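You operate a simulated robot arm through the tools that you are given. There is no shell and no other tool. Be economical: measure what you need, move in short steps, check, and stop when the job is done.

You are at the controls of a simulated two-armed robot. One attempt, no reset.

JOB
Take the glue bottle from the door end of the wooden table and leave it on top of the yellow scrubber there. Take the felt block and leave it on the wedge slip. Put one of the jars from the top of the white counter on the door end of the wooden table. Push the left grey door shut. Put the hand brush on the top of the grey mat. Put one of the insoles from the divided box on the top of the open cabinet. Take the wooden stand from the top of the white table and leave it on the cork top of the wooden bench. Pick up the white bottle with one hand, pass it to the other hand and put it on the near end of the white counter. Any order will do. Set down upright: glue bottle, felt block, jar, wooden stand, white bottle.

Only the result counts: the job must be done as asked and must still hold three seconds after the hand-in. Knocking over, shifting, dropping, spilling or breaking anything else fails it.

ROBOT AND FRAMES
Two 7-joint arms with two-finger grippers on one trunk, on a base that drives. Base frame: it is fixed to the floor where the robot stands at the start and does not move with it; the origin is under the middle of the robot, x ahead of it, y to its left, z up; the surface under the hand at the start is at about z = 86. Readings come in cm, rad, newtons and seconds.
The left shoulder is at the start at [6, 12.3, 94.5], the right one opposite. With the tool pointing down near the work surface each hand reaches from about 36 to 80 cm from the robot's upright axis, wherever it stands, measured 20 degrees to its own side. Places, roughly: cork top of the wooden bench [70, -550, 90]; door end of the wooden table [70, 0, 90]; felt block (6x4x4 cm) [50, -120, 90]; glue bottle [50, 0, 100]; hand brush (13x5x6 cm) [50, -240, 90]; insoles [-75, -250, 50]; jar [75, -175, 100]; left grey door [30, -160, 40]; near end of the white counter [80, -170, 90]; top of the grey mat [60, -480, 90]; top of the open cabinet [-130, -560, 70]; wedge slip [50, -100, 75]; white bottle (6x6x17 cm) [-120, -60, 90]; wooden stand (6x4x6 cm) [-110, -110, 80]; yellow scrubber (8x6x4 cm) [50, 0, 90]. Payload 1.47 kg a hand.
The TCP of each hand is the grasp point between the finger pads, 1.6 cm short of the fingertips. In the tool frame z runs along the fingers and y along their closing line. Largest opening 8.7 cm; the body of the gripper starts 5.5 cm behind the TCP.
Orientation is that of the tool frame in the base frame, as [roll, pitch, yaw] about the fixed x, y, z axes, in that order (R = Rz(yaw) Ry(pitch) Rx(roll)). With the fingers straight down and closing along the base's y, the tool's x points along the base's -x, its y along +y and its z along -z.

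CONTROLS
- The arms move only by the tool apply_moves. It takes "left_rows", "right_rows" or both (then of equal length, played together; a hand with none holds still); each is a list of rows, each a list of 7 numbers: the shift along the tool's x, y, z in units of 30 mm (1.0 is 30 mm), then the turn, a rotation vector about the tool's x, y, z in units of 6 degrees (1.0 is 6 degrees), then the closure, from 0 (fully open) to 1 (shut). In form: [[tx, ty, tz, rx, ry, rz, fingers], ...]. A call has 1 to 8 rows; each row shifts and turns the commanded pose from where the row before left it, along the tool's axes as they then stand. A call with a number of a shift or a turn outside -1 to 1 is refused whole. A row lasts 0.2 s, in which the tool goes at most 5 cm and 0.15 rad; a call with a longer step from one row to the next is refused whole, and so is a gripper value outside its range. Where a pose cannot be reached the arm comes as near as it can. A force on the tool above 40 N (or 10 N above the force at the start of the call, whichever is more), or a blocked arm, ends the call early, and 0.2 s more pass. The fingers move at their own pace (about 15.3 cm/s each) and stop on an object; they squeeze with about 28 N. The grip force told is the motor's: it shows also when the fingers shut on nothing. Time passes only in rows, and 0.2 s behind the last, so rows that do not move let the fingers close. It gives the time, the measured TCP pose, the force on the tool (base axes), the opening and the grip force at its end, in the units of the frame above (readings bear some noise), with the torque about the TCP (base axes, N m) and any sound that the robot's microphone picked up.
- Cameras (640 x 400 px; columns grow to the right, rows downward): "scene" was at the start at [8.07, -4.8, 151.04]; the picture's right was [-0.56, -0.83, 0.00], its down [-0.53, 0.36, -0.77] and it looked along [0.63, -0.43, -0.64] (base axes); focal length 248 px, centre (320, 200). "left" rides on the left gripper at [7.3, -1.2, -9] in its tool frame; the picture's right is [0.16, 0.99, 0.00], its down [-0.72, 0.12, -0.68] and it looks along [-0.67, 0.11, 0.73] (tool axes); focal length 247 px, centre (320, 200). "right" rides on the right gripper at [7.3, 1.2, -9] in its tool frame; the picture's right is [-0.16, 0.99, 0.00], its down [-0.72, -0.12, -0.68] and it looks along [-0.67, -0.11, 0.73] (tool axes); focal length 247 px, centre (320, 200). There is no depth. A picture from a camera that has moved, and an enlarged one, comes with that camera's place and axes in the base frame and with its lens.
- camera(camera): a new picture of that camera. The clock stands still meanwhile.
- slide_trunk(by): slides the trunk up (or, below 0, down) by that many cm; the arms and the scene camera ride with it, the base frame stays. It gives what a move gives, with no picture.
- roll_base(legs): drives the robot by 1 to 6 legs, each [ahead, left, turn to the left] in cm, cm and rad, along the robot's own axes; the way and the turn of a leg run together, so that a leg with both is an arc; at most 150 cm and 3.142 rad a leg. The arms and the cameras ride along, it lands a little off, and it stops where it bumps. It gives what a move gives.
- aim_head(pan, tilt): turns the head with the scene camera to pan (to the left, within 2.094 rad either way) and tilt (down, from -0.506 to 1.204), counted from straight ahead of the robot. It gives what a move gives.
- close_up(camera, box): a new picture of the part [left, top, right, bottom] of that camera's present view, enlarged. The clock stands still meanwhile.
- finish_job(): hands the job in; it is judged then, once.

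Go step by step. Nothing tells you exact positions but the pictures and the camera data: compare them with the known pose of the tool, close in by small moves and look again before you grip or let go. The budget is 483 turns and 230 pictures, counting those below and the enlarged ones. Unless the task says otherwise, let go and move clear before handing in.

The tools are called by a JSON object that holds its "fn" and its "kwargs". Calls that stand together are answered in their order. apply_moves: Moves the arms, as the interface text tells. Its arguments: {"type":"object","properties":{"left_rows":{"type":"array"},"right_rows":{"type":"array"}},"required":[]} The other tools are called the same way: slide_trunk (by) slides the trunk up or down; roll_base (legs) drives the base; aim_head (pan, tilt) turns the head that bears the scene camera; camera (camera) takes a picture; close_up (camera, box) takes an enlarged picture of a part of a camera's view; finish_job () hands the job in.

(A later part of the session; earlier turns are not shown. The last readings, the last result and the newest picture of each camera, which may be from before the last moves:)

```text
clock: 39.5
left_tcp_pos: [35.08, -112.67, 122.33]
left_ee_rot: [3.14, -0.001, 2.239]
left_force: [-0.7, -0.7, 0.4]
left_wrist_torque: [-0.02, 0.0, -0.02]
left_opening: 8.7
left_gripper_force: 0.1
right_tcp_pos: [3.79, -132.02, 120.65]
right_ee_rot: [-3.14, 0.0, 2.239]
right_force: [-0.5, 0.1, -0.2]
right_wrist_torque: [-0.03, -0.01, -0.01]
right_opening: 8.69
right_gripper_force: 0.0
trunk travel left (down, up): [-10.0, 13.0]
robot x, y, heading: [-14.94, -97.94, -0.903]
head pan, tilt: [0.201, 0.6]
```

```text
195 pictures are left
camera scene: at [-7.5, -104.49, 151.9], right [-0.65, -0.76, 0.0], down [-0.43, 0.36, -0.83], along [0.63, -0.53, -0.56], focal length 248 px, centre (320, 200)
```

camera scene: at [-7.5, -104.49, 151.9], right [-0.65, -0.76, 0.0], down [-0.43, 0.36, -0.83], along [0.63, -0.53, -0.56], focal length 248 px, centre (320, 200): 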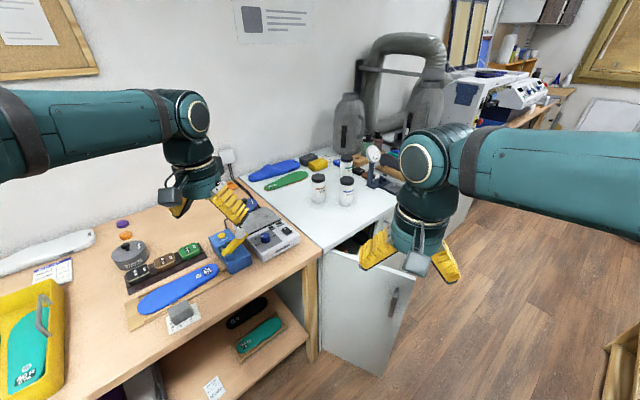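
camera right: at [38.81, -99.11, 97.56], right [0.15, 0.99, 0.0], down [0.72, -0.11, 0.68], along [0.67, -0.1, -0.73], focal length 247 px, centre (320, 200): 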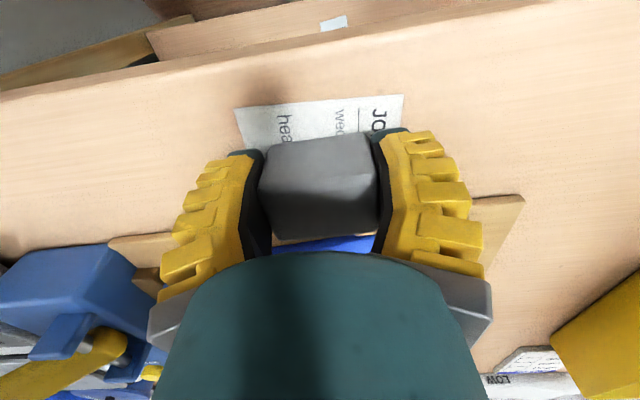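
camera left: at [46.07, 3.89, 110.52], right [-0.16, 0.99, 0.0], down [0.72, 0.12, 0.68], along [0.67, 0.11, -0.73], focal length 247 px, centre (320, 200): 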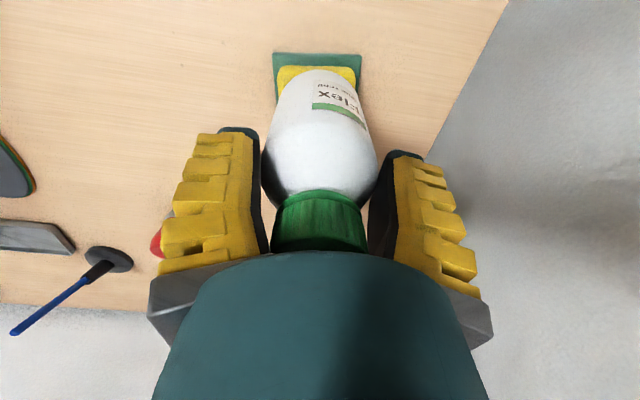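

I can see the open door with its handle now. I'll zoom in on it.

{"fn": "close_up", "kwargs": {"camera": "scene", "box": [290, 200, 480, 390]}}

{"fn": "close_up", "kwargs": {"camera": "scene", "box": [240, 120, 420, 250]}}

```text
2.11 times, centred on (385, 295) of scene
camera zoom: at [-7.5, -104.49, 151.9], right [-0.65, -0.76, 0.0], down [-0.43, 0.36, -0.83], along [0.63, -0.53, -0.56], focal length 521 px, centre (183, 0)
```

zoom: 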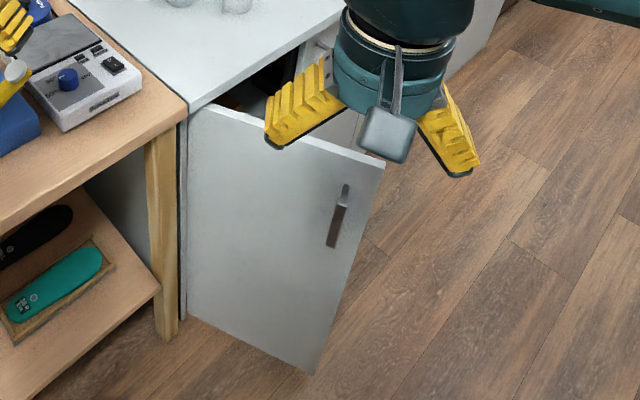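

```text
3.08 times, centred on (330, 185) of scene
camera zoom: at [-7.5, -104.49, 151.9], right [-0.65, -0.76, 0.0], down [-0.43, 0.36, -0.83], along [0.63, -0.53, -0.56], focal length 762 px, centre (289, 246)
```

zoom: 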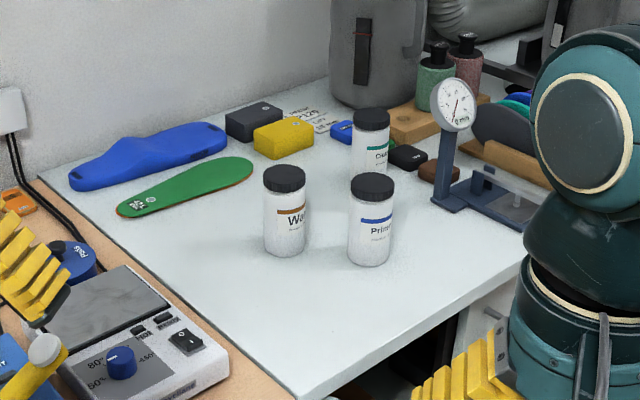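

The door's free edge is near (13, -165) and its hinge near (43.5, -149), so it is about 63° open. The jars stand near (66, -166) and (56, -174). I'll roll closer, then push the door with the right hand tilted forward.

{"fn": "roll_base", "kwargs": {"legs": [[15, 0, 0]]}}

{"fn": "apply_moves", "kwargs": {"right_rows": [[0, 0, 0, 0, -1, 0, 1], [0, 0, 0, 0, -1, 0, 1], [0, 0, 0, 0, -1, 0, 1], [0, 0, 0, 0, -1, 0, 1], [0, 0, 0, 0, -1, 0, 1], [0, 0, 0, 0, -1, 0, 1], [0, 0, 0, 0, -1, 0, 1], [0, 0, 0, 0, -1, 0, 1]]}}

{"fn": "camera", "kwargs": {"camera": "scene"}}

{"fn": "camera", "kwargs": {"camera": "right"}}

```text
clock: 40.8
left_tcp_pos: [44.29, -124.42, 122.36]
left_ee_rot: [3.141, -0.001, 2.241]
left_force: [0.8, -0.6, 0.4]
left_wrist_torque: [0.04, 0.04, 0.02]
left_opening: 8.71
left_gripper_force: 0.2
right_tcp_pos: [13.17, -143.61, 120.65]
right_ee_rot: [3.141, 0.0, 2.242]
right_force: [0.0, 0.0, -0.3]
right_wrist_torque: [0.02, 0.01, 0.0]
right_opening: 8.71
right_gripper_force: 0.0
trunk travel left (down, up): [-10.0, 13.0]
robot x, y, heading: [-5.97, -109.53, -0.9]
head pan, tilt: [0.201, 0.6]
```

```text
clock: 42.6
left_tcp_pos: [44.19, -124.34, 122.26]
left_ee_rot: [3.141, 0.001, 2.24]
left_force: [0.4, 0.1, 0.2]
left_wrist_torque: [-0.02, 0.01, 0.0]
left_opening: 8.72
left_gripper_force: 0.1
right_tcp_pos: [13.05, -143.57, 120.7]
right_ee_rot: [3.14, 0.84, 2.242]
right_force: [-0.9, 1.1, 0.2]
right_wrist_torque: [0.01, 0.03, 0.02]
right_opening: 0.0
right_gripper_force: 27.8
trunk travel left (down, up): [-10.0, 13.0]
robot x, y, heading: [-5.9, -109.57, -0.901]
head pan, tilt: [0.201, 0.6]
```

```text
192 pictures are left
camera scene: at [1.67, -116.06, 151.9], right [-0.64, -0.76, 0.0], down [-0.43, 0.36, -0.83], along [0.63, -0.53, -0.56], focal length 248 px, centre (320, 200)
```

scene: 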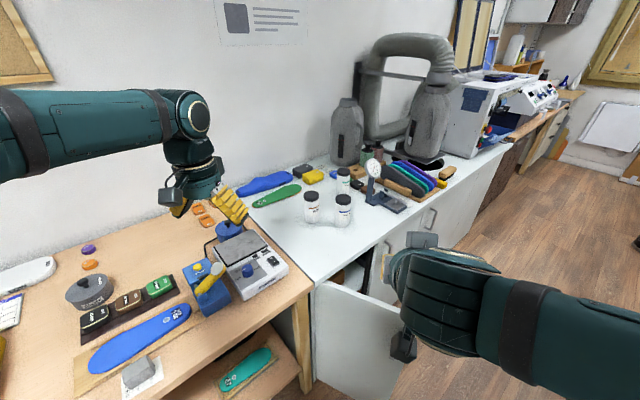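

```text
191 pictures are left
camera right: at [6.84, -133.83, 121.21], right [0.84, 0.53, 0.12], down [-0.11, -0.05, 0.99], along [0.53, -0.85, 0.01], focal length 247 px, centre (320, 200)
```

right: 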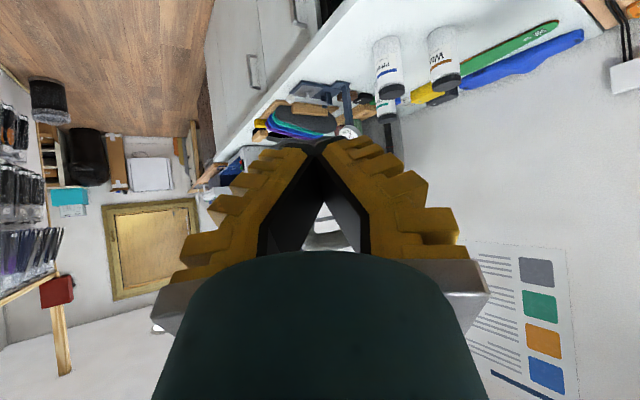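

I'll zoom in on the door edge in this view to refine it.

{"fn": "close_up", "kwargs": {"camera": "scene", "box": [280, 190, 460, 400]}}

```text
1.90 times, centred on (370, 295) of scene
camera zoom: at [1.67, -116.06, 151.9], right [-0.64, -0.76, 0.0], down [-0.43, 0.36, -0.83], along [0.63, -0.53, -0.56], focal length 471 px, centre (225, 19)
```

zoom: 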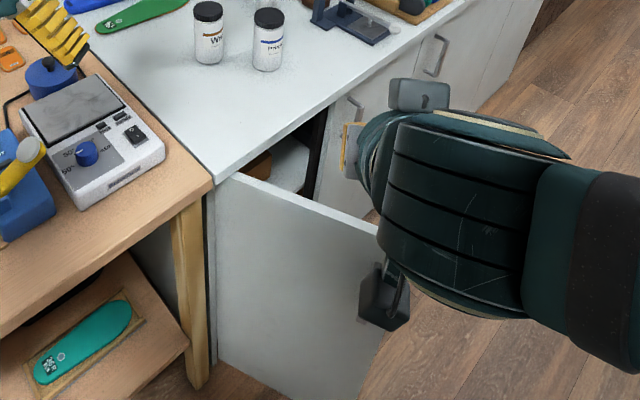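

I'll lower the tilted right hand to just outside the door face, in two halves.

{"fn": "apply_moves", "kwargs": {"right_rows": [[0.767, -0.131, 0.997, 0, 0, 0, 1], [0.767, -0.131, 0.997, 0, 0, 0, 1], [0.767, -0.131, 0.997, 0, 0, 0, 1], [0.767, -0.131, 0.997, 0, 0, 0, 1], [0.767, -0.131, 0.997, 0, 0, 0, 1], [0.767, -0.131, 0.997, 0, 0, 0, 1]]}}

{"fn": "camera", "kwargs": {"camera": "scene"}}

```text
clock: 44.0
left_tcp_pos: [44.26, -124.35, 122.18]
left_ee_rot: [-3.141, 0.0, 2.241]
left_force: [-0.4, 0.9, -0.4]
left_wrist_torque: [0.0, 0.0, -0.02]
left_opening: 8.71
left_gripper_force: 0.0
right_tcp_pos: [16.97, -149.55, 99.47]
right_ee_rot: [3.139, 0.838, 2.238]
right_force: [0.2, 0.0, 1.0]
right_wrist_torque: [-0.01, -0.04, -0.01]
right_opening: 0.0
right_gripper_force: 28.1
right hand out of reach, approached as far as the arm can: row 3, 4, 5, 6
trunk travel left (down, up): [-10.0, 13.0]
robot x, y, heading: [-5.79, -109.27, -0.901]
head pan, tilt: [0.201, 0.6]
```

```text
189 pictures are left
camera scene: at [1.73, -116.16, 151.89], right [-0.64, -0.76, 0.0], down [-0.43, 0.36, -0.82], along [0.63, -0.53, -0.57], focal length 248 px, centre (320, 200)
```

scene: 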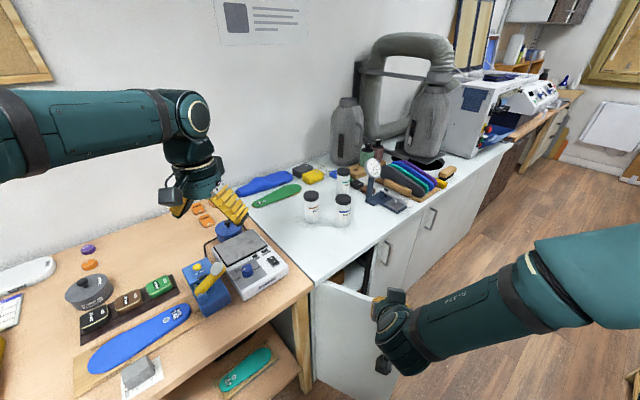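

The elbow limit is near because I'm too close, so I'll back off 18 cm.

{"fn": "roll_base", "kwargs": {"legs": [[-18, 0, 0]]}}

{"fn": "apply_moves", "kwargs": {"right_rows": [[0, 0, 1, 0, 0, 0, 1], [0, 0, 1, 0, 0, 0, 1]]}}

```text
clock: 45.5
left_tcp_pos: [33.05, -110.27, 122.39]
left_ee_rot: [3.14, 0.002, 2.236]
left_force: [-0.4, -0.4, -0.3]
left_wrist_torque: [-0.02, 0.01, -0.03]
left_opening: 8.73
left_gripper_force: 0.1
right_tcp_pos: [5.5, -135.46, 99.58]
right_ee_rot: [3.142, 0.838, 2.235]
right_force: [0.0, 0.1, 0.3]
right_wrist_torque: [0.01, 0.0, 0.04]
right_opening: 0.03
right_gripper_force: 28.4
trunk travel left (down, up): [-10.0, 13.0]
robot x, y, heading: [-16.93, -94.92, -0.907]
head pan, tilt: [0.201, 0.6]
```

```text
clock: 46.1
left_tcp_pos: [32.98, -110.43, 122.34]
left_ee_rot: [-3.141, 0.0, 2.235]
left_force: [1.1, -1.0, -0.8]
left_wrist_torque: [-0.01, -0.02, 0.0]
left_opening: 8.72
left_gripper_force: 0.0
right_tcp_pos: [8.36, -139.07, 95.62]
right_ee_rot: [3.141, 0.838, 2.236]
right_force: [0.1, 0.7, 0.1]
right_wrist_torque: [0.02, -0.01, 0.02]
right_opening: 0.0
right_gripper_force: 28.3
trunk travel left (down, up): [-10.0, 13.0]
robot x, y, heading: [-16.97, -95.5, -0.902]
head pan, tilt: [0.201, 0.6]
```

Now there is room. I'll descend toward the door face.

{"fn": "apply_moves", "kwargs": {"right_rows": [[0.156, -0.213, 1, 0, 0, 0, 1], [0.156, -0.213, 1, 0, 0, 0, 1], [0.156, -0.213, 1, 0, 0, 0, 1], [0.156, -0.213, 1, 0, 0, 0, 1], [0.156, -0.213, 1, 0, 0, 0, 1], [0.156, -0.213, 1, 0, 0, 0, 1], [0.156, -0.213, 1, 0, 0, 0, 1]]}}

{"fn": "camera", "kwargs": {"camera": "scene"}}

{"fn": "camera", "kwargs": {"camera": "right"}}

```text
clock: 47.8
left_tcp_pos: [32.96, -110.36, 122.34]
left_ee_rot: [3.142, -0.002, 2.236]
left_force: [-0.7, -0.7, -0.2]
left_wrist_torque: [0.02, 0.0, 0.03]
left_opening: 8.7
left_gripper_force: 0.2
right_tcp_pos: [12.74, -152.19, 78.91]
right_ee_rot: [3.141, 0.838, 2.235]
right_force: [0.2, 0.5, 0.2]
right_wrist_torque: [0.0, 0.02, -0.02]
right_opening: 0.0
right_gripper_force: 27.4
trunk travel left (down, up): [-10.0, 13.0]
robot x, y, heading: [-17.16, -95.46, -0.908]
head pan, tilt: [0.201, 0.6]
```

```text
188 pictures are left
camera scene: at [-9.49, -102.02, 151.9], right [-0.65, -0.76, 0.0], down [-0.43, 0.37, -0.82], along [0.63, -0.53, -0.57], focal length 248 px, centre (320, 200)
```

scene: 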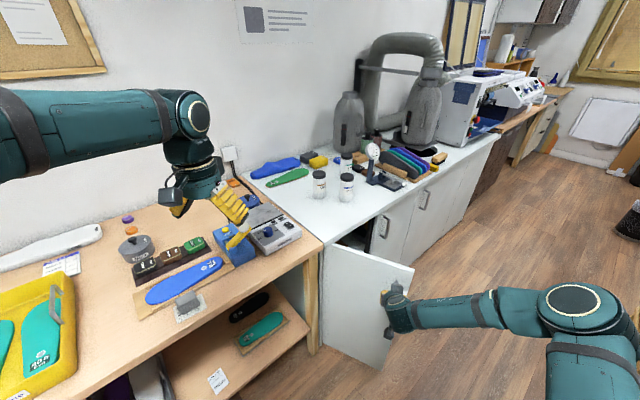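

```text
187 pictures are left
camera right: at [6.58, -142.44, 79.45], right [0.84, 0.53, 0.12], down [-0.1, -0.06, 0.99], along [0.53, -0.85, 0.01], focal length 247 px, centre (320, 200)
```

right: 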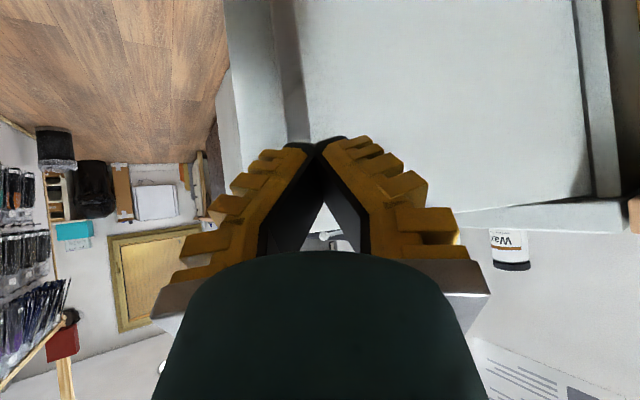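

I'll check the contact place closely.

{"fn": "close_up", "kwargs": {"camera": "scene", "box": [310, 220, 450, 380]}}

{"fn": "close_up", "kwargs": {"camera": "right", "box": [200, 0, 460, 200]}}

```text
2.50 times, centred on (380, 300) of scene
camera zoom: at [-9.49, -102.02, 151.9], right [-0.65, -0.76, 0.0], down [-0.43, 0.37, -0.82], along [0.63, -0.53, -0.57], focal length 619 px, centre (170, -50)
```

zoom: 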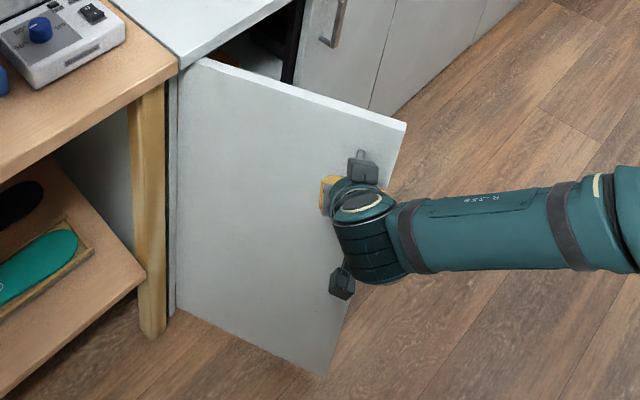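

```text
2.00 times, centred on (330, 100) of right
camera zoom: at [6.58, -142.44, 79.45], right [0.84, 0.53, 0.12], down [-0.1, -0.06, 0.99], along [0.53, -0.85, 0.01], focal length 494 px, centre (300, 400)
```

zoom: 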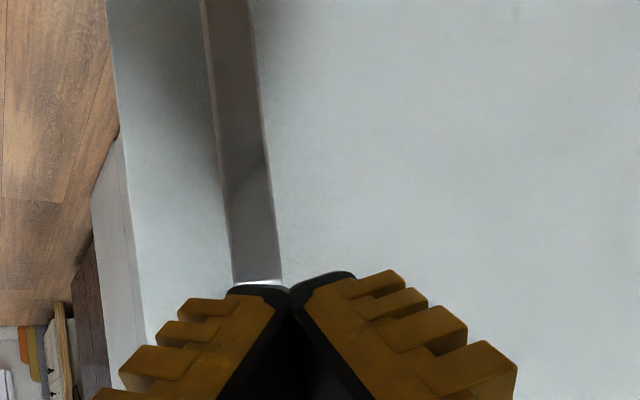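

The fingers are right in front of the handle. I'll shift toward the hinge and back, then roll forward so the whole closing arc is in reach.

{"fn": "apply_moves", "kwargs": {"right_rows": [[0.9, 0.5, -1, 0, 0, 0, 1], [0.9, 0.5, -1, 0, 0, 0, 1]]}}

{"fn": "roll_base", "kwargs": {"legs": [[12, 0, 0]]}}

{"fn": "camera", "kwargs": {"camera": "right"}}

```text
clock: 48.4
left_tcp_pos: [33.0, -110.46, 122.35]
left_ee_rot: [-3.139, 0.001, 2.236]
left_force: [0.2, -0.1, -0.6]
left_wrist_torque: [-0.02, -0.01, 0.03]
left_opening: 8.75
left_gripper_force: 0.1
right_tcp_pos: [10.21, -144.11, 78.84]
right_ee_rot: [3.14, 0.838, 2.235]
right_force: [0.6, 0.7, -0.9]
right_wrist_torque: [0.01, -0.01, 0.03]
right_opening: 0.0
right_gripper_force: 28.0
trunk travel left (down, up): [-10.0, 13.0]
robot x, y, heading: [-17.07, -95.67, -0.902]
head pan, tilt: [0.201, 0.6]
```

```text
clock: 49.6
left_tcp_pos: [40.69, -119.97, 122.22]
left_ee_rot: [3.139, -0.001, 2.237]
left_force: [0.1, -0.3, -0.5]
left_wrist_torque: [0.04, 0.03, 0.02]
left_opening: 8.73
left_gripper_force: 0.0
right_tcp_pos: [17.89, -153.76, 78.95]
right_ee_rot: [-3.141, 0.836, 2.238]
right_force: [0.1, -0.2, 0.9]
right_wrist_torque: [-0.03, -0.01, 0.0]
right_opening: 0.0
right_gripper_force: 28.2
trunk travel left (down, up): [-10.0, 13.0]
robot x, y, heading: [-9.35, -104.94, -0.902]
head pan, tilt: [0.201, 0.6]
```

```text
184 pictures are left
camera right: at [11.6, -143.9, 79.32], right [0.84, 0.53, 0.12], down [-0.1, -0.06, 0.99], along [0.53, -0.85, 0.01], focal length 247 px, centre (320, 200)
```

right: 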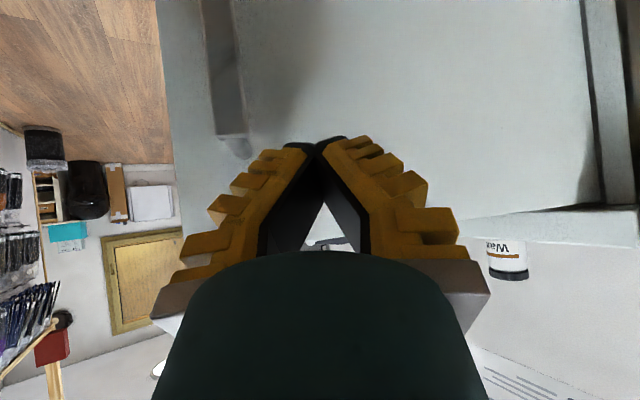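

The fingers are clear of the handle. I'll push the door along its arc.

{"fn": "apply_moves", "kwargs": {"right_rows": [[-0.64, -0.42, 0.72, 0, 0, 0, 1], [-0.64, -0.42, 0.72, 0, 0, 0, 1], [-0.66, -0.11, 0.74, 0, 0, 0, 1], [-0.66, -0.11, 0.74, 0, 0, 0, 1], [-0.66, -0.11, 0.74, 0, 0, 0, 1], [-0.62, 0.22, 0.69, 0, 0, 0, 1], [-0.62, 0.22, 0.69, 0, 0, 0, 1], [-0.62, 0.22, 0.69, 0, 0, 0, 1]]}}

{"fn": "camera", "kwargs": {"camera": "scene"}}

```text
clock: 51.4
left_tcp_pos: [40.6, -119.77, 122.25]
left_ee_rot: [-3.141, 0.001, 2.238]
left_force: [0.2, -0.5, -0.9]
left_wrist_torque: [0.0, 0.05, 0.0]
left_opening: 8.68
left_gripper_force: 0.0
right_tcp_pos: [31.06, -172.69, 78.73]
right_ee_rot: [-3.141, 0.835, 2.24]
right_force: [0.0, -0.3, 0.5]
right_wrist_torque: [0.01, -0.01, 0.01]
right_opening: 0.01
right_gripper_force: 27.4
trunk travel left (down, up): [-10.0, 13.0]
robot x, y, heading: [-9.03, -105.13, -0.904]
head pan, tilt: [0.201, 0.6]
```

```text
183 pictures are left
camera scene: at [-1.93, -111.47, 151.9], right [-0.65, -0.76, 0.0], down [-0.43, 0.37, -0.82], along [0.63, -0.53, -0.57], focal length 248 px, centre (320, 200)
```

scene: 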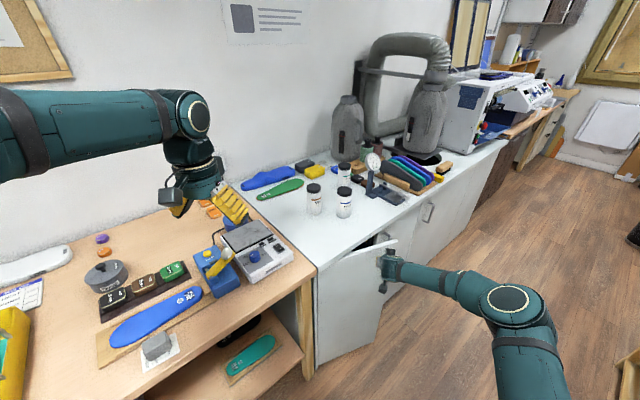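

The door is swinging shut. I'll keep going along the arc.

{"fn": "apply_moves", "kwargs": {"right_rows": [[-0.61, 0.555, 0.68, 0, 0, 0, 1], [-0.61, 0.555, 0.68, 0, 0, 0, 1], [-0.35, 0.5, 0.39, 0, 0, 0, 1], [-0.35, 0.5, 0.39, 0, 0, 0, 1]]}}

{"fn": "camera", "kwargs": {"camera": "scene"}}

```text
clock: 52.4
left_tcp_pos: [40.65, -119.91, 122.26]
left_ee_rot: [-3.139, -0.003, 2.233]
left_force: [0.5, 0.2, -0.6]
left_wrist_torque: [0.02, 0.08, 0.01]
left_opening: 8.71
left_gripper_force: 0.1
right_tcp_pos: [40.14, -175.89, 77.79]
right_ee_rot: [-3.127, 0.824, 2.24]
right_force: [0.8, -0.9, -0.9]
right_wrist_torque: [-0.01, 0.01, 0.0]
right_opening: 0.0
right_gripper_force: 28.1
right hand out of reach, approached as far as the arm can: row 4
trunk travel left (down, up): [-10.0, 13.0]
robot x, y, heading: [-9.49, -105.24, -0.905]
head pan, tilt: [0.201, 0.6]
stopped in row 4 (right hand): the force on the tool passed its limit at 69 N (the readings are from after the stop); the commanded pose is now the measured one
```

```text
182 pictures are left
camera scene: at [-1.77, -111.57, 151.88], right [-0.65, -0.76, 0.0], down [-0.43, 0.37, -0.82], along [0.63, -0.54, -0.57], focal length 248 px, centre (320, 200)
```

scene: 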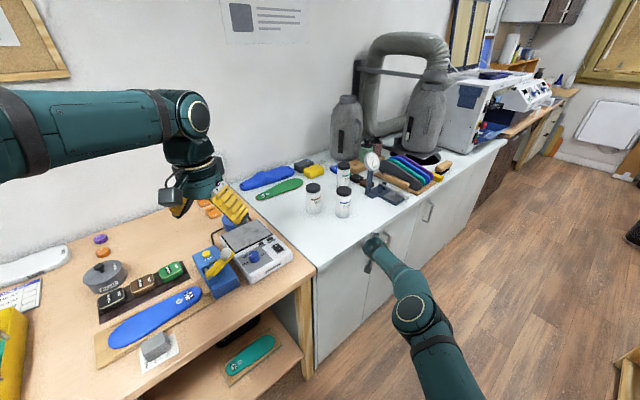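

The door hit its stop at 69 N, so it should be shut. I'll withdraw the hand and check.

{"fn": "apply_moves", "kwargs": {"right_rows": [[0.76, -0.37, -0.85, 0, 0, 0, 1], [0.76, -0.37, -0.85, 0, 0, 0, 1], [0.76, -0.37, -0.85, 0, 0, 0, 1], [0.76, -0.37, -0.85, 0, 0, 0, 1], [-0.9, 0, -0.8, 0, 0, 0, 1], [-0.9, 0, -0.8, 0, 0, 0, 1], [-0.9, 0, -0.8, 0, 0, 0, 1], [-0.9, 0, -0.8, 0, 0, 0, 1]]}}

{"fn": "apply_moves", "kwargs": {"right_rows": [[-0.9, 0, -0.8, 0, 0, 0, 0], [-0.9, 0, -0.8, 0, 1, 0, 0], [-0.9, 0, -0.7, 0, 1, 0, 0], [-0.9, 0, -0.7, 0, 1, 0, 0], [-0.8, 0, -0.7, 0, 1, 0, 0], [-0.3, 0, -0.3, 0, 1, 0, 0], [0, 0, 0, 0, 1, 0, 0], [0, 0, 0, 0, 1, 0, 0]]}}

{"fn": "close_up", "kwargs": {"camera": "scene", "box": [290, 130, 480, 390]}}

```text
clock: 54.2
left_tcp_pos: [40.42, -119.82, 122.39]
left_ee_rot: [-3.141, -0.003, 2.235]
left_force: [0.5, 0.2, -0.4]
left_wrist_torque: [0.0, -0.01, 0.0]
left_opening: 8.68
left_gripper_force: 0.1
right_tcp_pos: [28.29, -167.39, 92.72]
right_ee_rot: [-3.13, 0.826, 2.238]
right_force: [0.0, 0.2, 0.1]
right_wrist_torque: [0.03, -0.02, 0.0]
right_opening: 0.0
right_gripper_force: 28.4
trunk travel left (down, up): [-10.0, 13.0]
robot x, y, heading: [-9.57, -105.1, -0.912]
head pan, tilt: [0.201, 0.6]
```

```text
clock: 56.0
left_tcp_pos: [40.34, -119.8, 122.43]
left_ee_rot: [-3.141, -0.002, 2.235]
left_force: [0.3, 0.1, -0.2]
left_wrist_torque: [0.02, -0.02, 0.0]
left_opening: 8.7
left_gripper_force: 0.1
right_tcp_pos: [29.45, -169.19, 110.19]
right_ee_rot: [-3.134, 0.091, 2.231]
right_force: [0.4, -0.7, 0.8]
right_wrist_torque: [-0.01, -0.01, 0.04]
right_opening: 8.7
right_gripper_force: 0.0
right hand out of reach, approached as far as the arm can: row 8
trunk travel left (down, up): [-10.0, 13.0]
robot x, y, heading: [-9.58, -104.77, -0.906]
head pan, tilt: [0.201, 0.6]
```

```text
1.54 times, centred on (385, 260) of scene
camera zoom: at [-2.15, -111.46, 151.91], right [-0.65, -0.76, 0.0], down [-0.43, 0.37, -0.83], along [0.63, -0.54, -0.56], focal length 381 px, centre (220, 108)
```

zoom: 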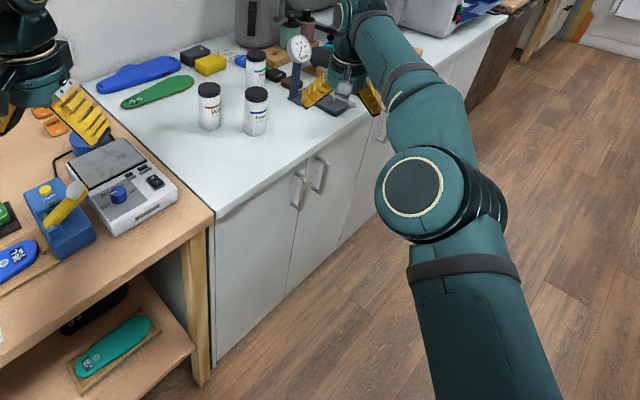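

The door is shut flush. Now I'll take the front jar ("Primer") near (56.5, -175). First I'll retract the right hand, then turn to face the counter.

{"fn": "apply_moves", "kwargs": {"right_rows": [[1, 0, -0.4, 0, 0.85, 0, 0], [1, 0, -0.4, 0, 0, 0, 0], [1, 0, -0.4, 0, 0, 0, 0], [1, 0, -0.4, 0, 0, 0, 0], [1, 0, -0.4, 0, 0, 0, 0], [1, 0, -0.4, 0, 0, 0, 0], [1, 0, -0.4, 0, 0, 0, 0], [1, 0, -0.4, 0, 0, 0, 0]]}}

{"fn": "roll_base", "kwargs": {"legs": [[0, 0, 0.906], [8, -55, 0]]}}

{"fn": "aim_head", "kwargs": {"pan": -0.2, "tilt": 0.7}}

{"fn": "camera", "kwargs": {"camera": "scene"}}

{"fn": "camera", "kwargs": {"camera": "right"}}

```text
clock: 57.8
left_tcp_pos: [40.42, -119.73, 122.38]
left_ee_rot: [-3.142, -0.001, 2.234]
left_force: [0.6, 0.4, 0.1]
left_wrist_torque: [0.0, -0.01, 0.01]
left_opening: 8.68
left_gripper_force: 0.1
right_tcp_pos: [14.5, -150.05, 119.55]
right_ee_rot: [-3.134, 0.003, 2.229]
right_force: [0.6, 0.4, 0.3]
right_wrist_torque: [-0.04, -0.01, 0.03]
right_opening: 8.69
right_gripper_force: 0.0
trunk travel left (down, up): [-10.0, 13.0]
robot x, y, heading: [-9.42, -104.97, -0.906]
head pan, tilt: [0.201, 0.6]
```

```text
clock: 65.5
left_tcp_pos: [41.15, -128.78, 122.33]
left_ee_rot: [-3.141, 0.001, -3.121]
left_force: [-0.2, 0.3, 0.5]
left_wrist_torque: [0.0, 0.02, -0.03]
left_opening: 8.7
left_gripper_force: 0.0
right_tcp_pos: [49.88, -167.61, 119.58]
right_ee_rot: [-3.134, 0.004, -3.128]
right_force: [0.5, 0.3, 0.3]
right_wrist_torque: [-0.03, -0.02, 0.0]
right_opening: 8.69
right_gripper_force: 0.0
trunk travel left (down, up): [-10.0, 13.0]
robot x, y, heading: [-0.88, -159.81, 0.02]
head pan, tilt: [0.201, 0.6]
```

```text
clock: 66.4
left_tcp_pos: [41.23, -128.79, 122.32]
left_ee_rot: [3.141, -0.002, -3.121]
left_force: [0.0, 0.4, -0.5]
left_wrist_torque: [-0.05, 0.06, -0.01]
left_opening: 8.7
left_gripper_force: 0.2
right_tcp_pos: [49.81, -167.58, 119.65]
right_ee_rot: [-3.133, 0.004, -3.129]
right_force: [0.0, 0.6, -0.2]
right_wrist_torque: [-0.03, 0.0, 0.02]
right_opening: 8.68
right_gripper_force: 0.2
trunk travel left (down, up): [-10.0, 13.0]
robot x, y, heading: [-0.41, -159.71, 0.024]
head pan, tilt: [-0.201, 0.7]
```

```text
180 pictures are left
camera scene: at [8.6, -161.27, 151.04], right [-0.18, -0.98, 0.0], down [-0.63, 0.11, -0.77], along [0.75, -0.14, -0.64], focal length 248 px, centre (320, 200)
```

scene: 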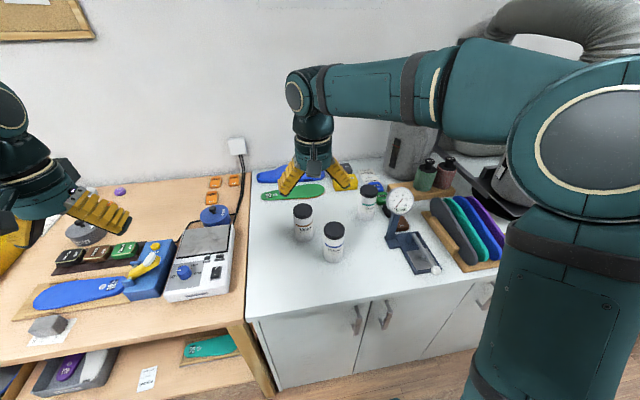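

```text
179 pictures are left
camera right: at [42.51, -166.38, 128.44], right [0.14, 0.99, -0.01], down [0.72, -0.1, 0.68], along [0.68, -0.1, -0.73], focal length 247 px, centre (320, 200)
```

right: 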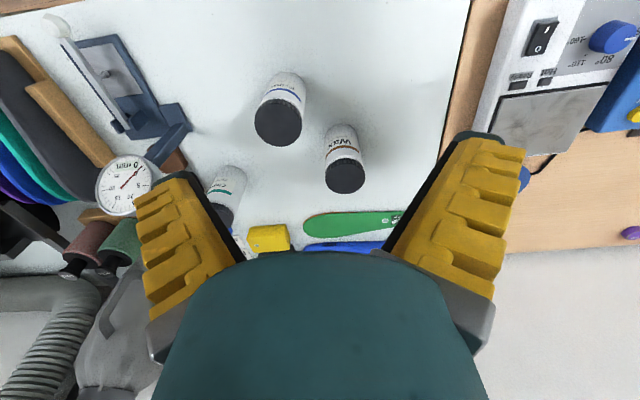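

The Primer jar is at about (55.9, -174.1) with its top near z 99. I'll bring the right hand over it.

{"fn": "apply_moves", "kwargs": {"right_rows": [[-0.34, -0.36, 0.86, 0, 0, 0, 0], [-0.34, -0.36, 0.86, 0, 0, 0, 0], [-0.34, -0.36, 0.86, 0, 0, 0, 0], [-0.34, -0.36, 0.86, 0, 0, 0, 0], [-0.34, -0.36, 0.86, 0, 0, 0, 0], [-0.34, -0.36, 0.86, 0, 0, 0, 0]]}}

{"fn": "camera", "kwargs": {"camera": "right"}}

```text
clock: 67.8
left_tcp_pos: [41.28, -128.96, 122.34]
left_ee_rot: [3.141, 0.001, -3.121]
left_force: [0.8, -0.2, 0.3]
left_wrist_torque: [0.02, 0.03, -0.03]
left_opening: 8.69
left_gripper_force: 0.0
right_tcp_pos: [56.24, -173.86, 104.2]
right_ee_rot: [-3.136, 0.005, -3.128]
right_force: [-0.3, 0.3, -0.6]
right_wrist_torque: [0.02, 0.0, -0.03]
right_opening: 8.7
right_gripper_force: 0.1
trunk travel left (down, up): [-10.0, 13.0]
robot x, y, heading: [-0.94, -159.58, 0.022]
head pan, tilt: [-0.201, 0.7]
```

```text
178 pictures are left
camera right: at [49.0, -172.74, 112.92], right [0.14, 0.99, -0.01], down [0.72, -0.1, 0.68], along [0.68, -0.1, -0.73], focal length 247 px, centre (320, 200)
```

right: 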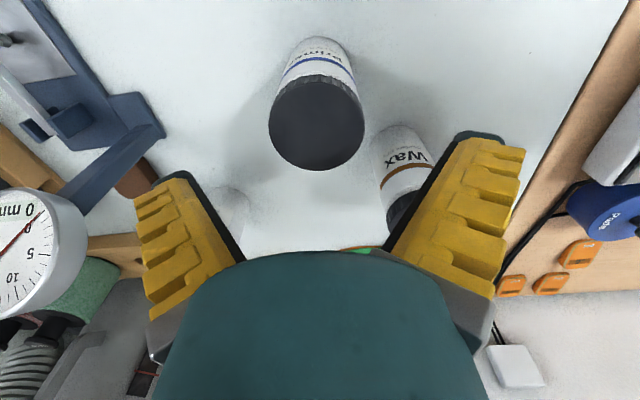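

It is well centred on the jar. I'll lower and grip.

{"fn": "apply_moves", "kwargs": {"right_rows": [[0.1, 0, 0.8, 0, 0, 0, 0], [0.03, 0, 0.8, 0, 0, 0, 0], [0, 0, 0.8, 0, 0, 0, 0], [0, 0, 0.6, 0, 0, 0, 0], [0, 0, 0.25, 0, 0, 0, 0]]}}

{"fn": "camera", "kwargs": {"camera": "right"}}

{"fn": "close_up", "kwargs": {"camera": "scene", "box": [240, 140, 450, 290]}}

```text
clock: 69.0
left_tcp_pos: [41.03, -128.82, 122.34]
left_ee_rot: [-3.14, -0.001, -3.121]
left_force: [0.0, -0.4, -0.9]
left_wrist_torque: [-0.01, -0.03, 0.02]
left_opening: 8.69
left_gripper_force: 0.1
right_tcp_pos: [55.87, -173.94, 94.64]
right_ee_rot: [-3.134, 0.012, -3.128]
right_force: [2.0, -2.2, 29.7]
right_wrist_torque: [-0.24, -0.23, -0.05]
right_opening: 8.89
right_gripper_force: 8.1
trunk travel left (down, up): [-10.0, 13.0]
robot x, y, heading: [-0.88, -159.58, 0.021]
head pan, tilt: [-0.201, 0.7]
```

```text
177 pictures are left
camera right: at [48.45, -172.92, 103.45], right [0.14, 0.99, -0.01], down [0.72, -0.1, 0.69], along [0.68, -0.1, -0.72], focal length 247 px, centre (320, 200)
```

right: 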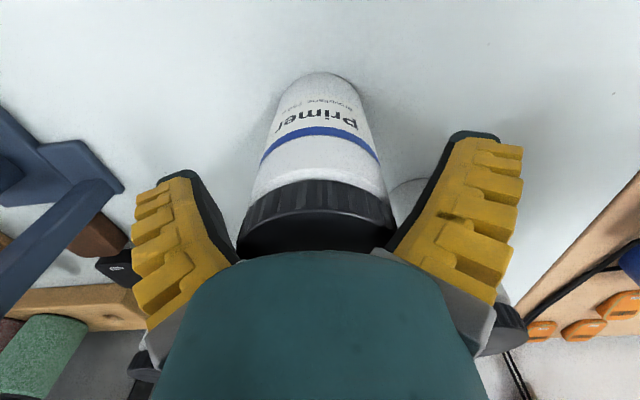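

```text
2.67 times, centred on (345, 215) of scene
camera zoom: at [8.4, -161.23, 151.09], right [-0.18, -0.98, 0.0], down [-0.63, 0.12, -0.77], along [0.75, -0.14, -0.64], focal length 660 px, centre (253, 160)
```

zoom: 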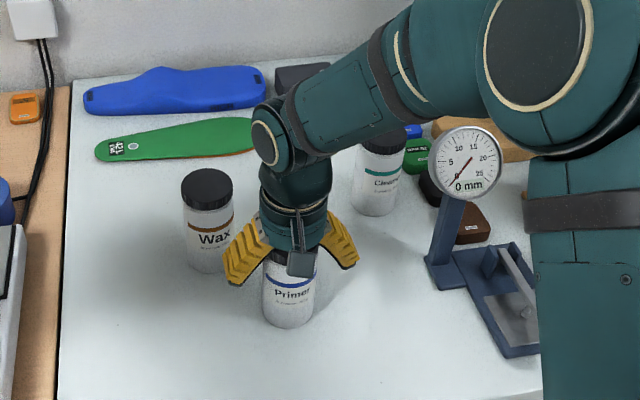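

The palm is pressing the lid with about 30 N. I'll back up 1 cm, then close.

{"fn": "apply_moves", "kwargs": {"right_rows": [[0, 0, -0.33, 0, 0, 0, 0], [0, 0, 0, 0, 0, 0, 0]]}}

{"fn": "apply_moves", "kwargs": {"right_rows": [[0, 0, 0, 0, 0, 0, 0.15], [0, 0, 0, 0, 0, 0, 0.3], [0, 0, 0, 0, 0, 0, 1], [0, 0, 0, 0, 0, 0, 1]]}}

{"fn": "camera", "kwargs": {"camera": "right"}}

```text
clock: 69.6
left_tcp_pos: [41.14, -128.88, 122.3]
left_ee_rot: [3.141, -0.001, -3.12]
left_force: [-0.1, 0.2, 0.4]
left_wrist_torque: [0.0, 0.0, 0.03]
left_opening: 8.7
left_gripper_force: 0.0
right_tcp_pos: [55.78, -174.06, 95.32]
right_ee_rot: [-3.133, 0.002, -3.127]
right_force: [-0.8, -0.2, 0.7]
right_wrist_torque: [-0.01, -0.03, -0.02]
right_opening: 8.72
right_gripper_force: 0.1
trunk travel left (down, up): [-10.0, 13.0]
robot x, y, heading: [-1.06, -159.8, 0.018]
head pan, tilt: [-0.201, 0.7]
```

```text
clock: 70.6
left_tcp_pos: [41.09, -128.81, 122.43]
left_ee_rot: [-3.14, 0.0, -3.121]
left_force: [0.2, -0.3, 0.2]
left_wrist_torque: [0.02, 0.02, 0.01]
left_opening: 8.7
left_gripper_force: 0.1
right_tcp_pos: [55.82, -174.09, 95.36]
right_ee_rot: [-3.134, 0.003, -3.129]
right_force: [-0.7, 0.0, 0.4]
right_wrist_torque: [0.02, 0.02, 0.01]
right_opening: 6.69
right_gripper_force: 28.1
trunk travel left (down, up): [-10.0, 13.0]
robot x, y, heading: [-0.72, -159.89, 0.014]
head pan, tilt: [-0.201, 0.7]
```

```text
175 pictures are left
camera right: at [48.44, -172.93, 104.24], right [0.14, 0.99, -0.01], down [0.72, -0.1, 0.68], along [0.68, -0.1, -0.73], focal length 247 px, centre (320, 200)
```

right: 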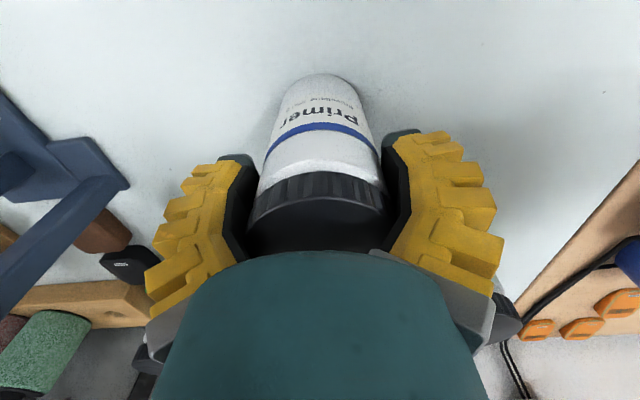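

I hold the jar at an opening of 6.7. I'll lift it high and pull it back a little before driving.

{"fn": "apply_moves", "kwargs": {"right_rows": [[0, 0, -0.6, 0, 0, 0, 1], [0, 0, -1, 0, 0, 0, 1], [0, 0, -1, 0, 0, 0, 1], [0, 0, -1, 0, 0, 0, 1], [0, 0, -1, 0, 0, 0, 1], [0.4, 0, -1, 0, 0, 0, 1], [0.6, 0, -1, 0, 0, 0, 1], [0.6, 0, -1, 0, 0, 0, 1]]}}

{"fn": "camera", "kwargs": {"camera": "right"}}

```text
clock: 72.4
left_tcp_pos: [41.06, -128.79, 122.38]
left_ee_rot: [-3.141, 0.0, -3.121]
left_force: [-0.2, -0.8, 0.3]
left_wrist_torque: [0.02, -0.03, 0.01]
left_opening: 8.7
left_gripper_force: 0.1
right_tcp_pos: [50.71, -174.28, 118.15]
right_ee_rot: [-3.133, 0.005, -3.127]
right_force: [0.1, 0.1, -4.2]
right_wrist_torque: [0.01, 0.02, 0.02]
right_opening: 6.61
right_gripper_force: 28.2
trunk travel left (down, up): [-10.0, 13.0]
robot x, y, heading: [-0.98, -159.68, 0.018]
head pan, tilt: [-0.201, 0.7]
```

```text
174 pictures are left
camera right: at [43.45, -172.97, 127.02], right [0.14, 0.99, -0.01], down [0.72, -0.1, 0.68], along [0.68, -0.1, -0.73], focal length 247 px, centre (320, 200)
```

right: 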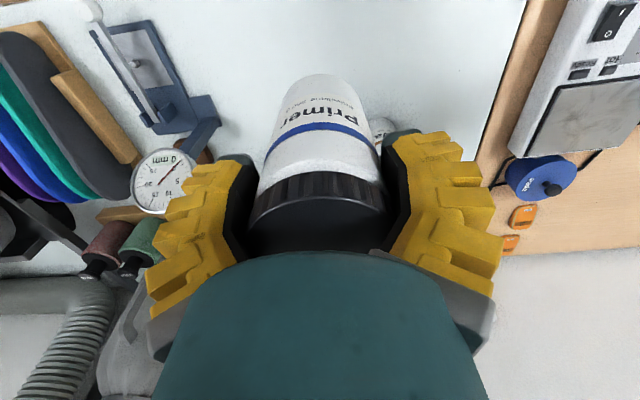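

The jar is secure. I'll bring the left hand in a bit and drive back to the door end.

{"fn": "apply_moves", "kwargs": {"left_rows": [[0, -1, 0, 0, 0, 0, 0], [0, -1, 0, 0, 0, 0, 0], [0, -1, 0, 0, 0, 0, 0], [0, -1, 0, 0, 0, 0, 0], [0, -1, 0, 0, 0, 0, 0]]}}

{"fn": "roll_base", "kwargs": {"legs": [[0, 0, -0.018], [-3, 80, 0], [0, 80, 0]]}}

{"fn": "aim_head", "kwargs": {"pan": -0.1, "tilt": 0.8}}

{"fn": "camera", "kwargs": {"camera": "scene"}}

```text
clock: 73.6
left_tcp_pos: [41.57, -143.97, 122.2]
left_ee_rot: [3.141, -0.002, -3.121]
left_force: [0.3, 0.6, -0.1]
left_wrist_torque: [-0.01, -0.03, -0.02]
left_opening: 8.71
left_gripper_force: 0.1
right_tcp_pos: [50.92, -174.24, 118.13]
right_ee_rot: [-3.135, 0.002, -3.128]
right_force: [0.1, -0.8, -3.4]
right_wrist_torque: [0.0, 0.03, 0.0]
right_opening: 6.57
right_gripper_force: 27.8
trunk travel left (down, up): [-10.0, 13.0]
robot x, y, heading: [-1.02, -159.56, 0.026]
head pan, tilt: [-0.201, 0.7]
```

```text
clock: 88.3
left_tcp_pos: [38.82, 14.4, 122.15]
left_ee_rot: [-3.141, 0.0, 3.141]
left_force: [-0.2, -0.3, -0.7]
left_wrist_torque: [0.02, 0.02, -0.03]
left_opening: 8.72
left_gripper_force: 0.1
right_tcp_pos: [47.67, -16.02, 117.99]
right_ee_rot: [-3.132, 0.005, 3.133]
right_force: [0.3, -0.1, -2.4]
right_wrist_torque: [0.01, 0.02, 0.0]
right_opening: 6.38
right_gripper_force: 28.0
trunk travel left (down, up): [-10.0, 13.0]
robot x, y, heading: [-4.11, -0.9, -0.005]
head pan, tilt: [-0.201, 0.7]
```

```text
clock: 89.0
left_tcp_pos: [38.87, 14.58, 122.18]
left_ee_rot: [3.139, 0.0, 3.139]
left_force: [0.3, 0.2, -0.6]
left_wrist_torque: [-0.05, 0.02, -0.01]
left_opening: 8.67
left_gripper_force: 0.0
right_tcp_pos: [47.65, -15.95, 118.19]
right_ee_rot: [-3.134, 0.004, 3.133]
right_force: [0.6, -0.6, -3.0]
right_wrist_torque: [-0.01, 0.02, -0.01]
right_opening: 6.4
right_gripper_force: 27.8
trunk travel left (down, up): [-10.0, 13.0]
robot x, y, heading: [-3.72, -0.65, 0.001]
head pan, tilt: [-0.099, 0.799]
```

```text
173 pictures are left
camera scene: at [5.32, -1.31, 150.21], right [-0.1, -0.99, 0.0], down [-0.71, 0.07, -0.7], along [0.69, -0.07, -0.72], focal length 248 px, centre (320, 200)
```

scene: 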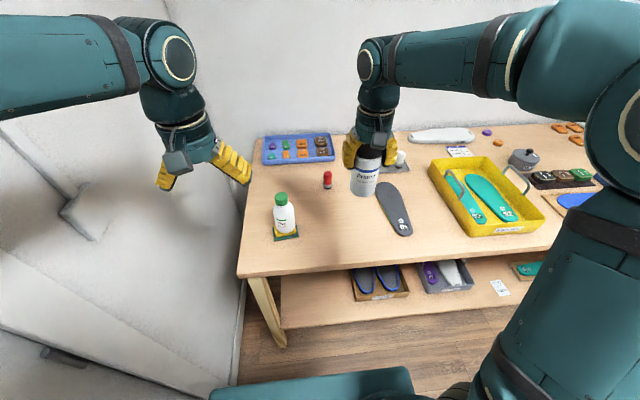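

I'll check the grip, since the opening has shrunk slightly.

{"fn": "camera", "kwargs": {"camera": "right"}}

{"fn": "close_up", "kwargs": {"camera": "scene", "box": [240, 110, 420, 260]}}

```text
172 pictures are left
camera right: at [40.27, -14.69, 126.95], right [0.17, 0.99, -0.01], down [0.72, -0.12, 0.68], along [0.67, -0.12, -0.73], focal length 247 px, centre (320, 200)
```

right: 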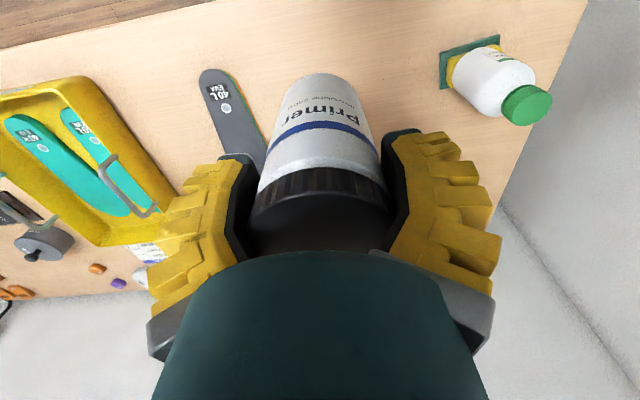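

```text
2.67 times, centred on (330, 185) of scene
camera zoom: at [5.32, -1.31, 150.21], right [-0.1, -0.99, 0.0], down [-0.71, 0.07, -0.7], along [0.69, -0.07, -0.72], focal length 660 px, centre (293, 240)
```

zoom: 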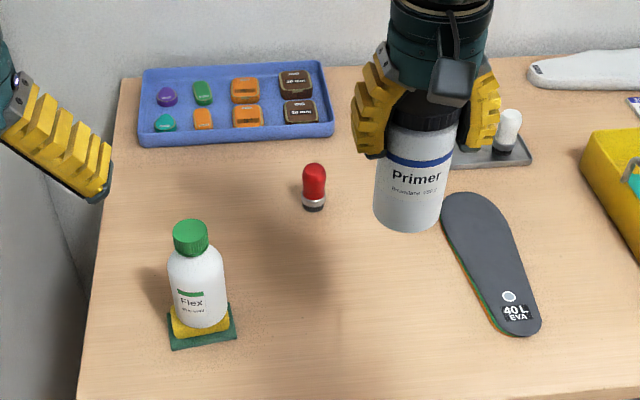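

The grip is fine. I'll lower the jar to the clear spot near (58, -10).

{"fn": "apply_moves", "kwargs": {"right_rows": [[-0.43, 0.25, 0.8, 0, 0, 0, 1], [-0.43, 0.25, 0.85, 0, 0, 0, 1], [-0.43, 0.25, 0.85, 0, 0, 0, 1], [-0.43, 0.25, 0.85, 0, 0, 0, 1], [-0.43, 0.25, 0.85, 0, 0, 0, 1], [-0.43, 0.25, 0.85, 0, 0, 0, 1], [-0.43, 0.25, 0.85, 0, 0, 0, 1], [-0.43, 0.25, 0.5, 0, 0, 0, 1]]}}

{"fn": "close_up", "kwargs": {"camera": "scene", "box": [240, 110, 420, 260]}}

```text
clock: 90.8
left_tcp_pos: [38.93, 14.39, 122.18]
left_ee_rot: [-3.142, 0.001, 3.141]
left_force: [0.2, -0.4, -0.2]
left_wrist_torque: [0.0, -0.02, 0.03]
left_opening: 8.68
left_gripper_force: 0.0
right_tcp_pos: [57.99, -10.39, 98.52]
right_ee_rot: [-3.133, 0.004, 3.133]
right_force: [-0.2, 0.6, -2.9]
right_wrist_torque: [0.0, 0.01, -0.01]
right_opening: 6.39
right_gripper_force: 27.8
trunk travel left (down, up): [-10.0, 13.0]
robot x, y, heading: [-3.46, -0.26, -0.002]
head pan, tilt: [-0.099, 0.799]
```

```text
2.67 times, centred on (330, 185) of scene
camera zoom: at [5.38, -1.28, 150.21], right [-0.1, -0.99, 0.0], down [-0.71, 0.07, -0.7], along [0.69, -0.07, -0.72], focal length 660 px, centre (293, 240)
```

zoom: 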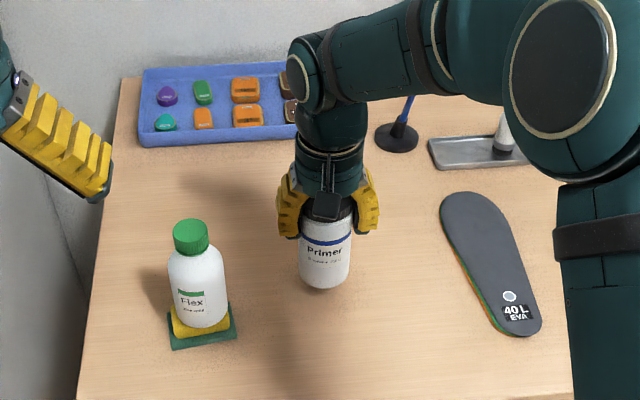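

I'll take the final descent in small steps.

{"fn": "apply_moves", "kwargs": {"right_rows": [[0, 0, 0.4, 0, 0, 0, 1], [0, 0, 0.3, 0, 0, 0, 1], [0, 0, 0.1, 0, 0, 0, 1]]}}

{"fn": "apply_moves", "kwargs": {"right_rows": [[0, 0, 0.1, 0, 0, 0, 1], [0, 0, 0.08, 0, 0, 0, 1]]}}

```text
clock: 91.6
left_tcp_pos: [38.98, 14.4, 122.33]
left_ee_rot: [3.141, 0.0, 3.14]
left_force: [-0.5, 0.2, 0.6]
left_wrist_torque: [-0.04, -0.01, -0.01]
left_opening: 8.71
left_gripper_force: 0.1
right_tcp_pos: [58.05, -10.31, 96.37]
right_ee_rot: [-3.134, 0.003, 3.133]
right_force: [-0.1, -0.2, -2.6]
right_wrist_torque: [0.04, 0.04, -0.01]
right_opening: 6.39
right_gripper_force: 27.7
trunk travel left (down, up): [-10.0, 13.0]
robot x, y, heading: [-3.7, -0.46, -0.002]
head pan, tilt: [-0.099, 0.799]
```

```text
clock: 92.2
left_tcp_pos: [38.94, 14.34, 122.23]
left_ee_rot: [-3.141, -0.001, 3.139]
left_force: [0.2, -0.3, 0.7]
left_wrist_torque: [0.01, 0.02, 0.02]
left_opening: 8.72
left_gripper_force: 0.1
right_tcp_pos: [58.06, -10.22, 95.93]
right_ee_rot: [-3.135, 0.003, 3.134]
right_force: [0.8, 0.3, -3.8]
right_wrist_torque: [0.01, 0.02, 0.02]
right_opening: 6.38
right_gripper_force: 27.8
trunk travel left (down, up): [-10.0, 13.0]
robot x, y, heading: [-3.79, -0.62, -0.0]
head pan, tilt: [-0.099, 0.799]
```

{"fn": "apply_moves", "kwargs": {"right_rows": [[0, 0, 0.1, 0, 0, 0, 1], [0, 0, 0, 0, 0, 0, 1]]}}

{"fn": "apply_moves", "kwargs": {"right_rows": [[0, 0, 0.08, 0, 0, 0, 1], [0, 0, 0, 0, 0, 0, 1]]}}

{"fn": "close_up", "kwargs": {"camera": "scene", "box": [270, 160, 390, 260]}}

```text
clock: 92.8
left_tcp_pos: [38.87, 14.42, 122.33]
left_ee_rot: [3.141, 0.001, 3.141]
left_force: [0.9, 0.2, -0.6]
left_wrist_torque: [-0.01, -0.01, 0.01]
left_opening: 8.68
left_gripper_force: 0.1
right_tcp_pos: [58.04, -10.29, 95.54]
right_ee_rot: [-3.133, 0.004, 3.134]
right_force: [-0.4, 0.7, -3.8]
right_wrist_torque: [0.03, 0.03, 0.0]
right_opening: 6.4
right_gripper_force: 28.0
trunk travel left (down, up): [-10.0, 13.0]
robot x, y, heading: [-3.5, -0.03, -0.0]
head pan, tilt: [-0.099, 0.799]
```

```text
clock: 93.4
left_tcp_pos: [38.73, 14.5, 122.27]
left_ee_rot: [-3.142, 0.001, 3.139]
left_force: [1.5, -0.3, -0.6]
left_wrist_torque: [0.03, 0.0, 0.01]
left_opening: 8.7
left_gripper_force: 0.1
right_tcp_pos: [58.04, -10.28, 95.49]
right_ee_rot: [-3.136, 0.006, 3.133]
right_force: [-0.6, -1.5, 10.0]
right_wrist_torque: [0.19, 0.19, 0.04]
right_opening: 6.41
right_gripper_force: 28.3
trunk travel left (down, up): [-10.0, 13.0]
robot x, y, heading: [-3.52, -0.4, -0.003]
head pan, tilt: [-0.099, 0.799]
```

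```text
4.00 times, centred on (330, 210) of scene
camera zoom: at [5.19, -1.31, 150.23], right [-0.1, -0.99, 0.0], down [-0.71, 0.07, -0.7], along [0.69, -0.07, -0.72], focal length 990 px, centre (280, 160)
```

zoom: 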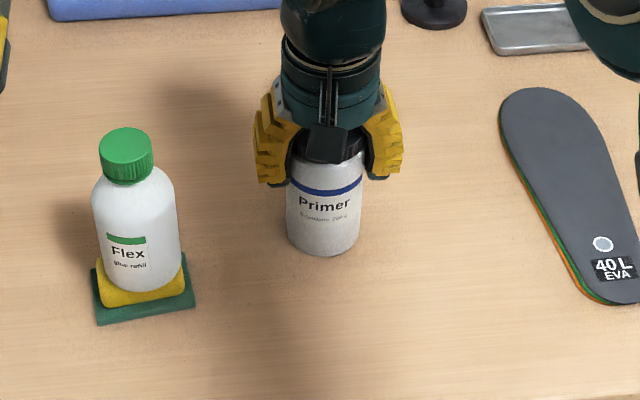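

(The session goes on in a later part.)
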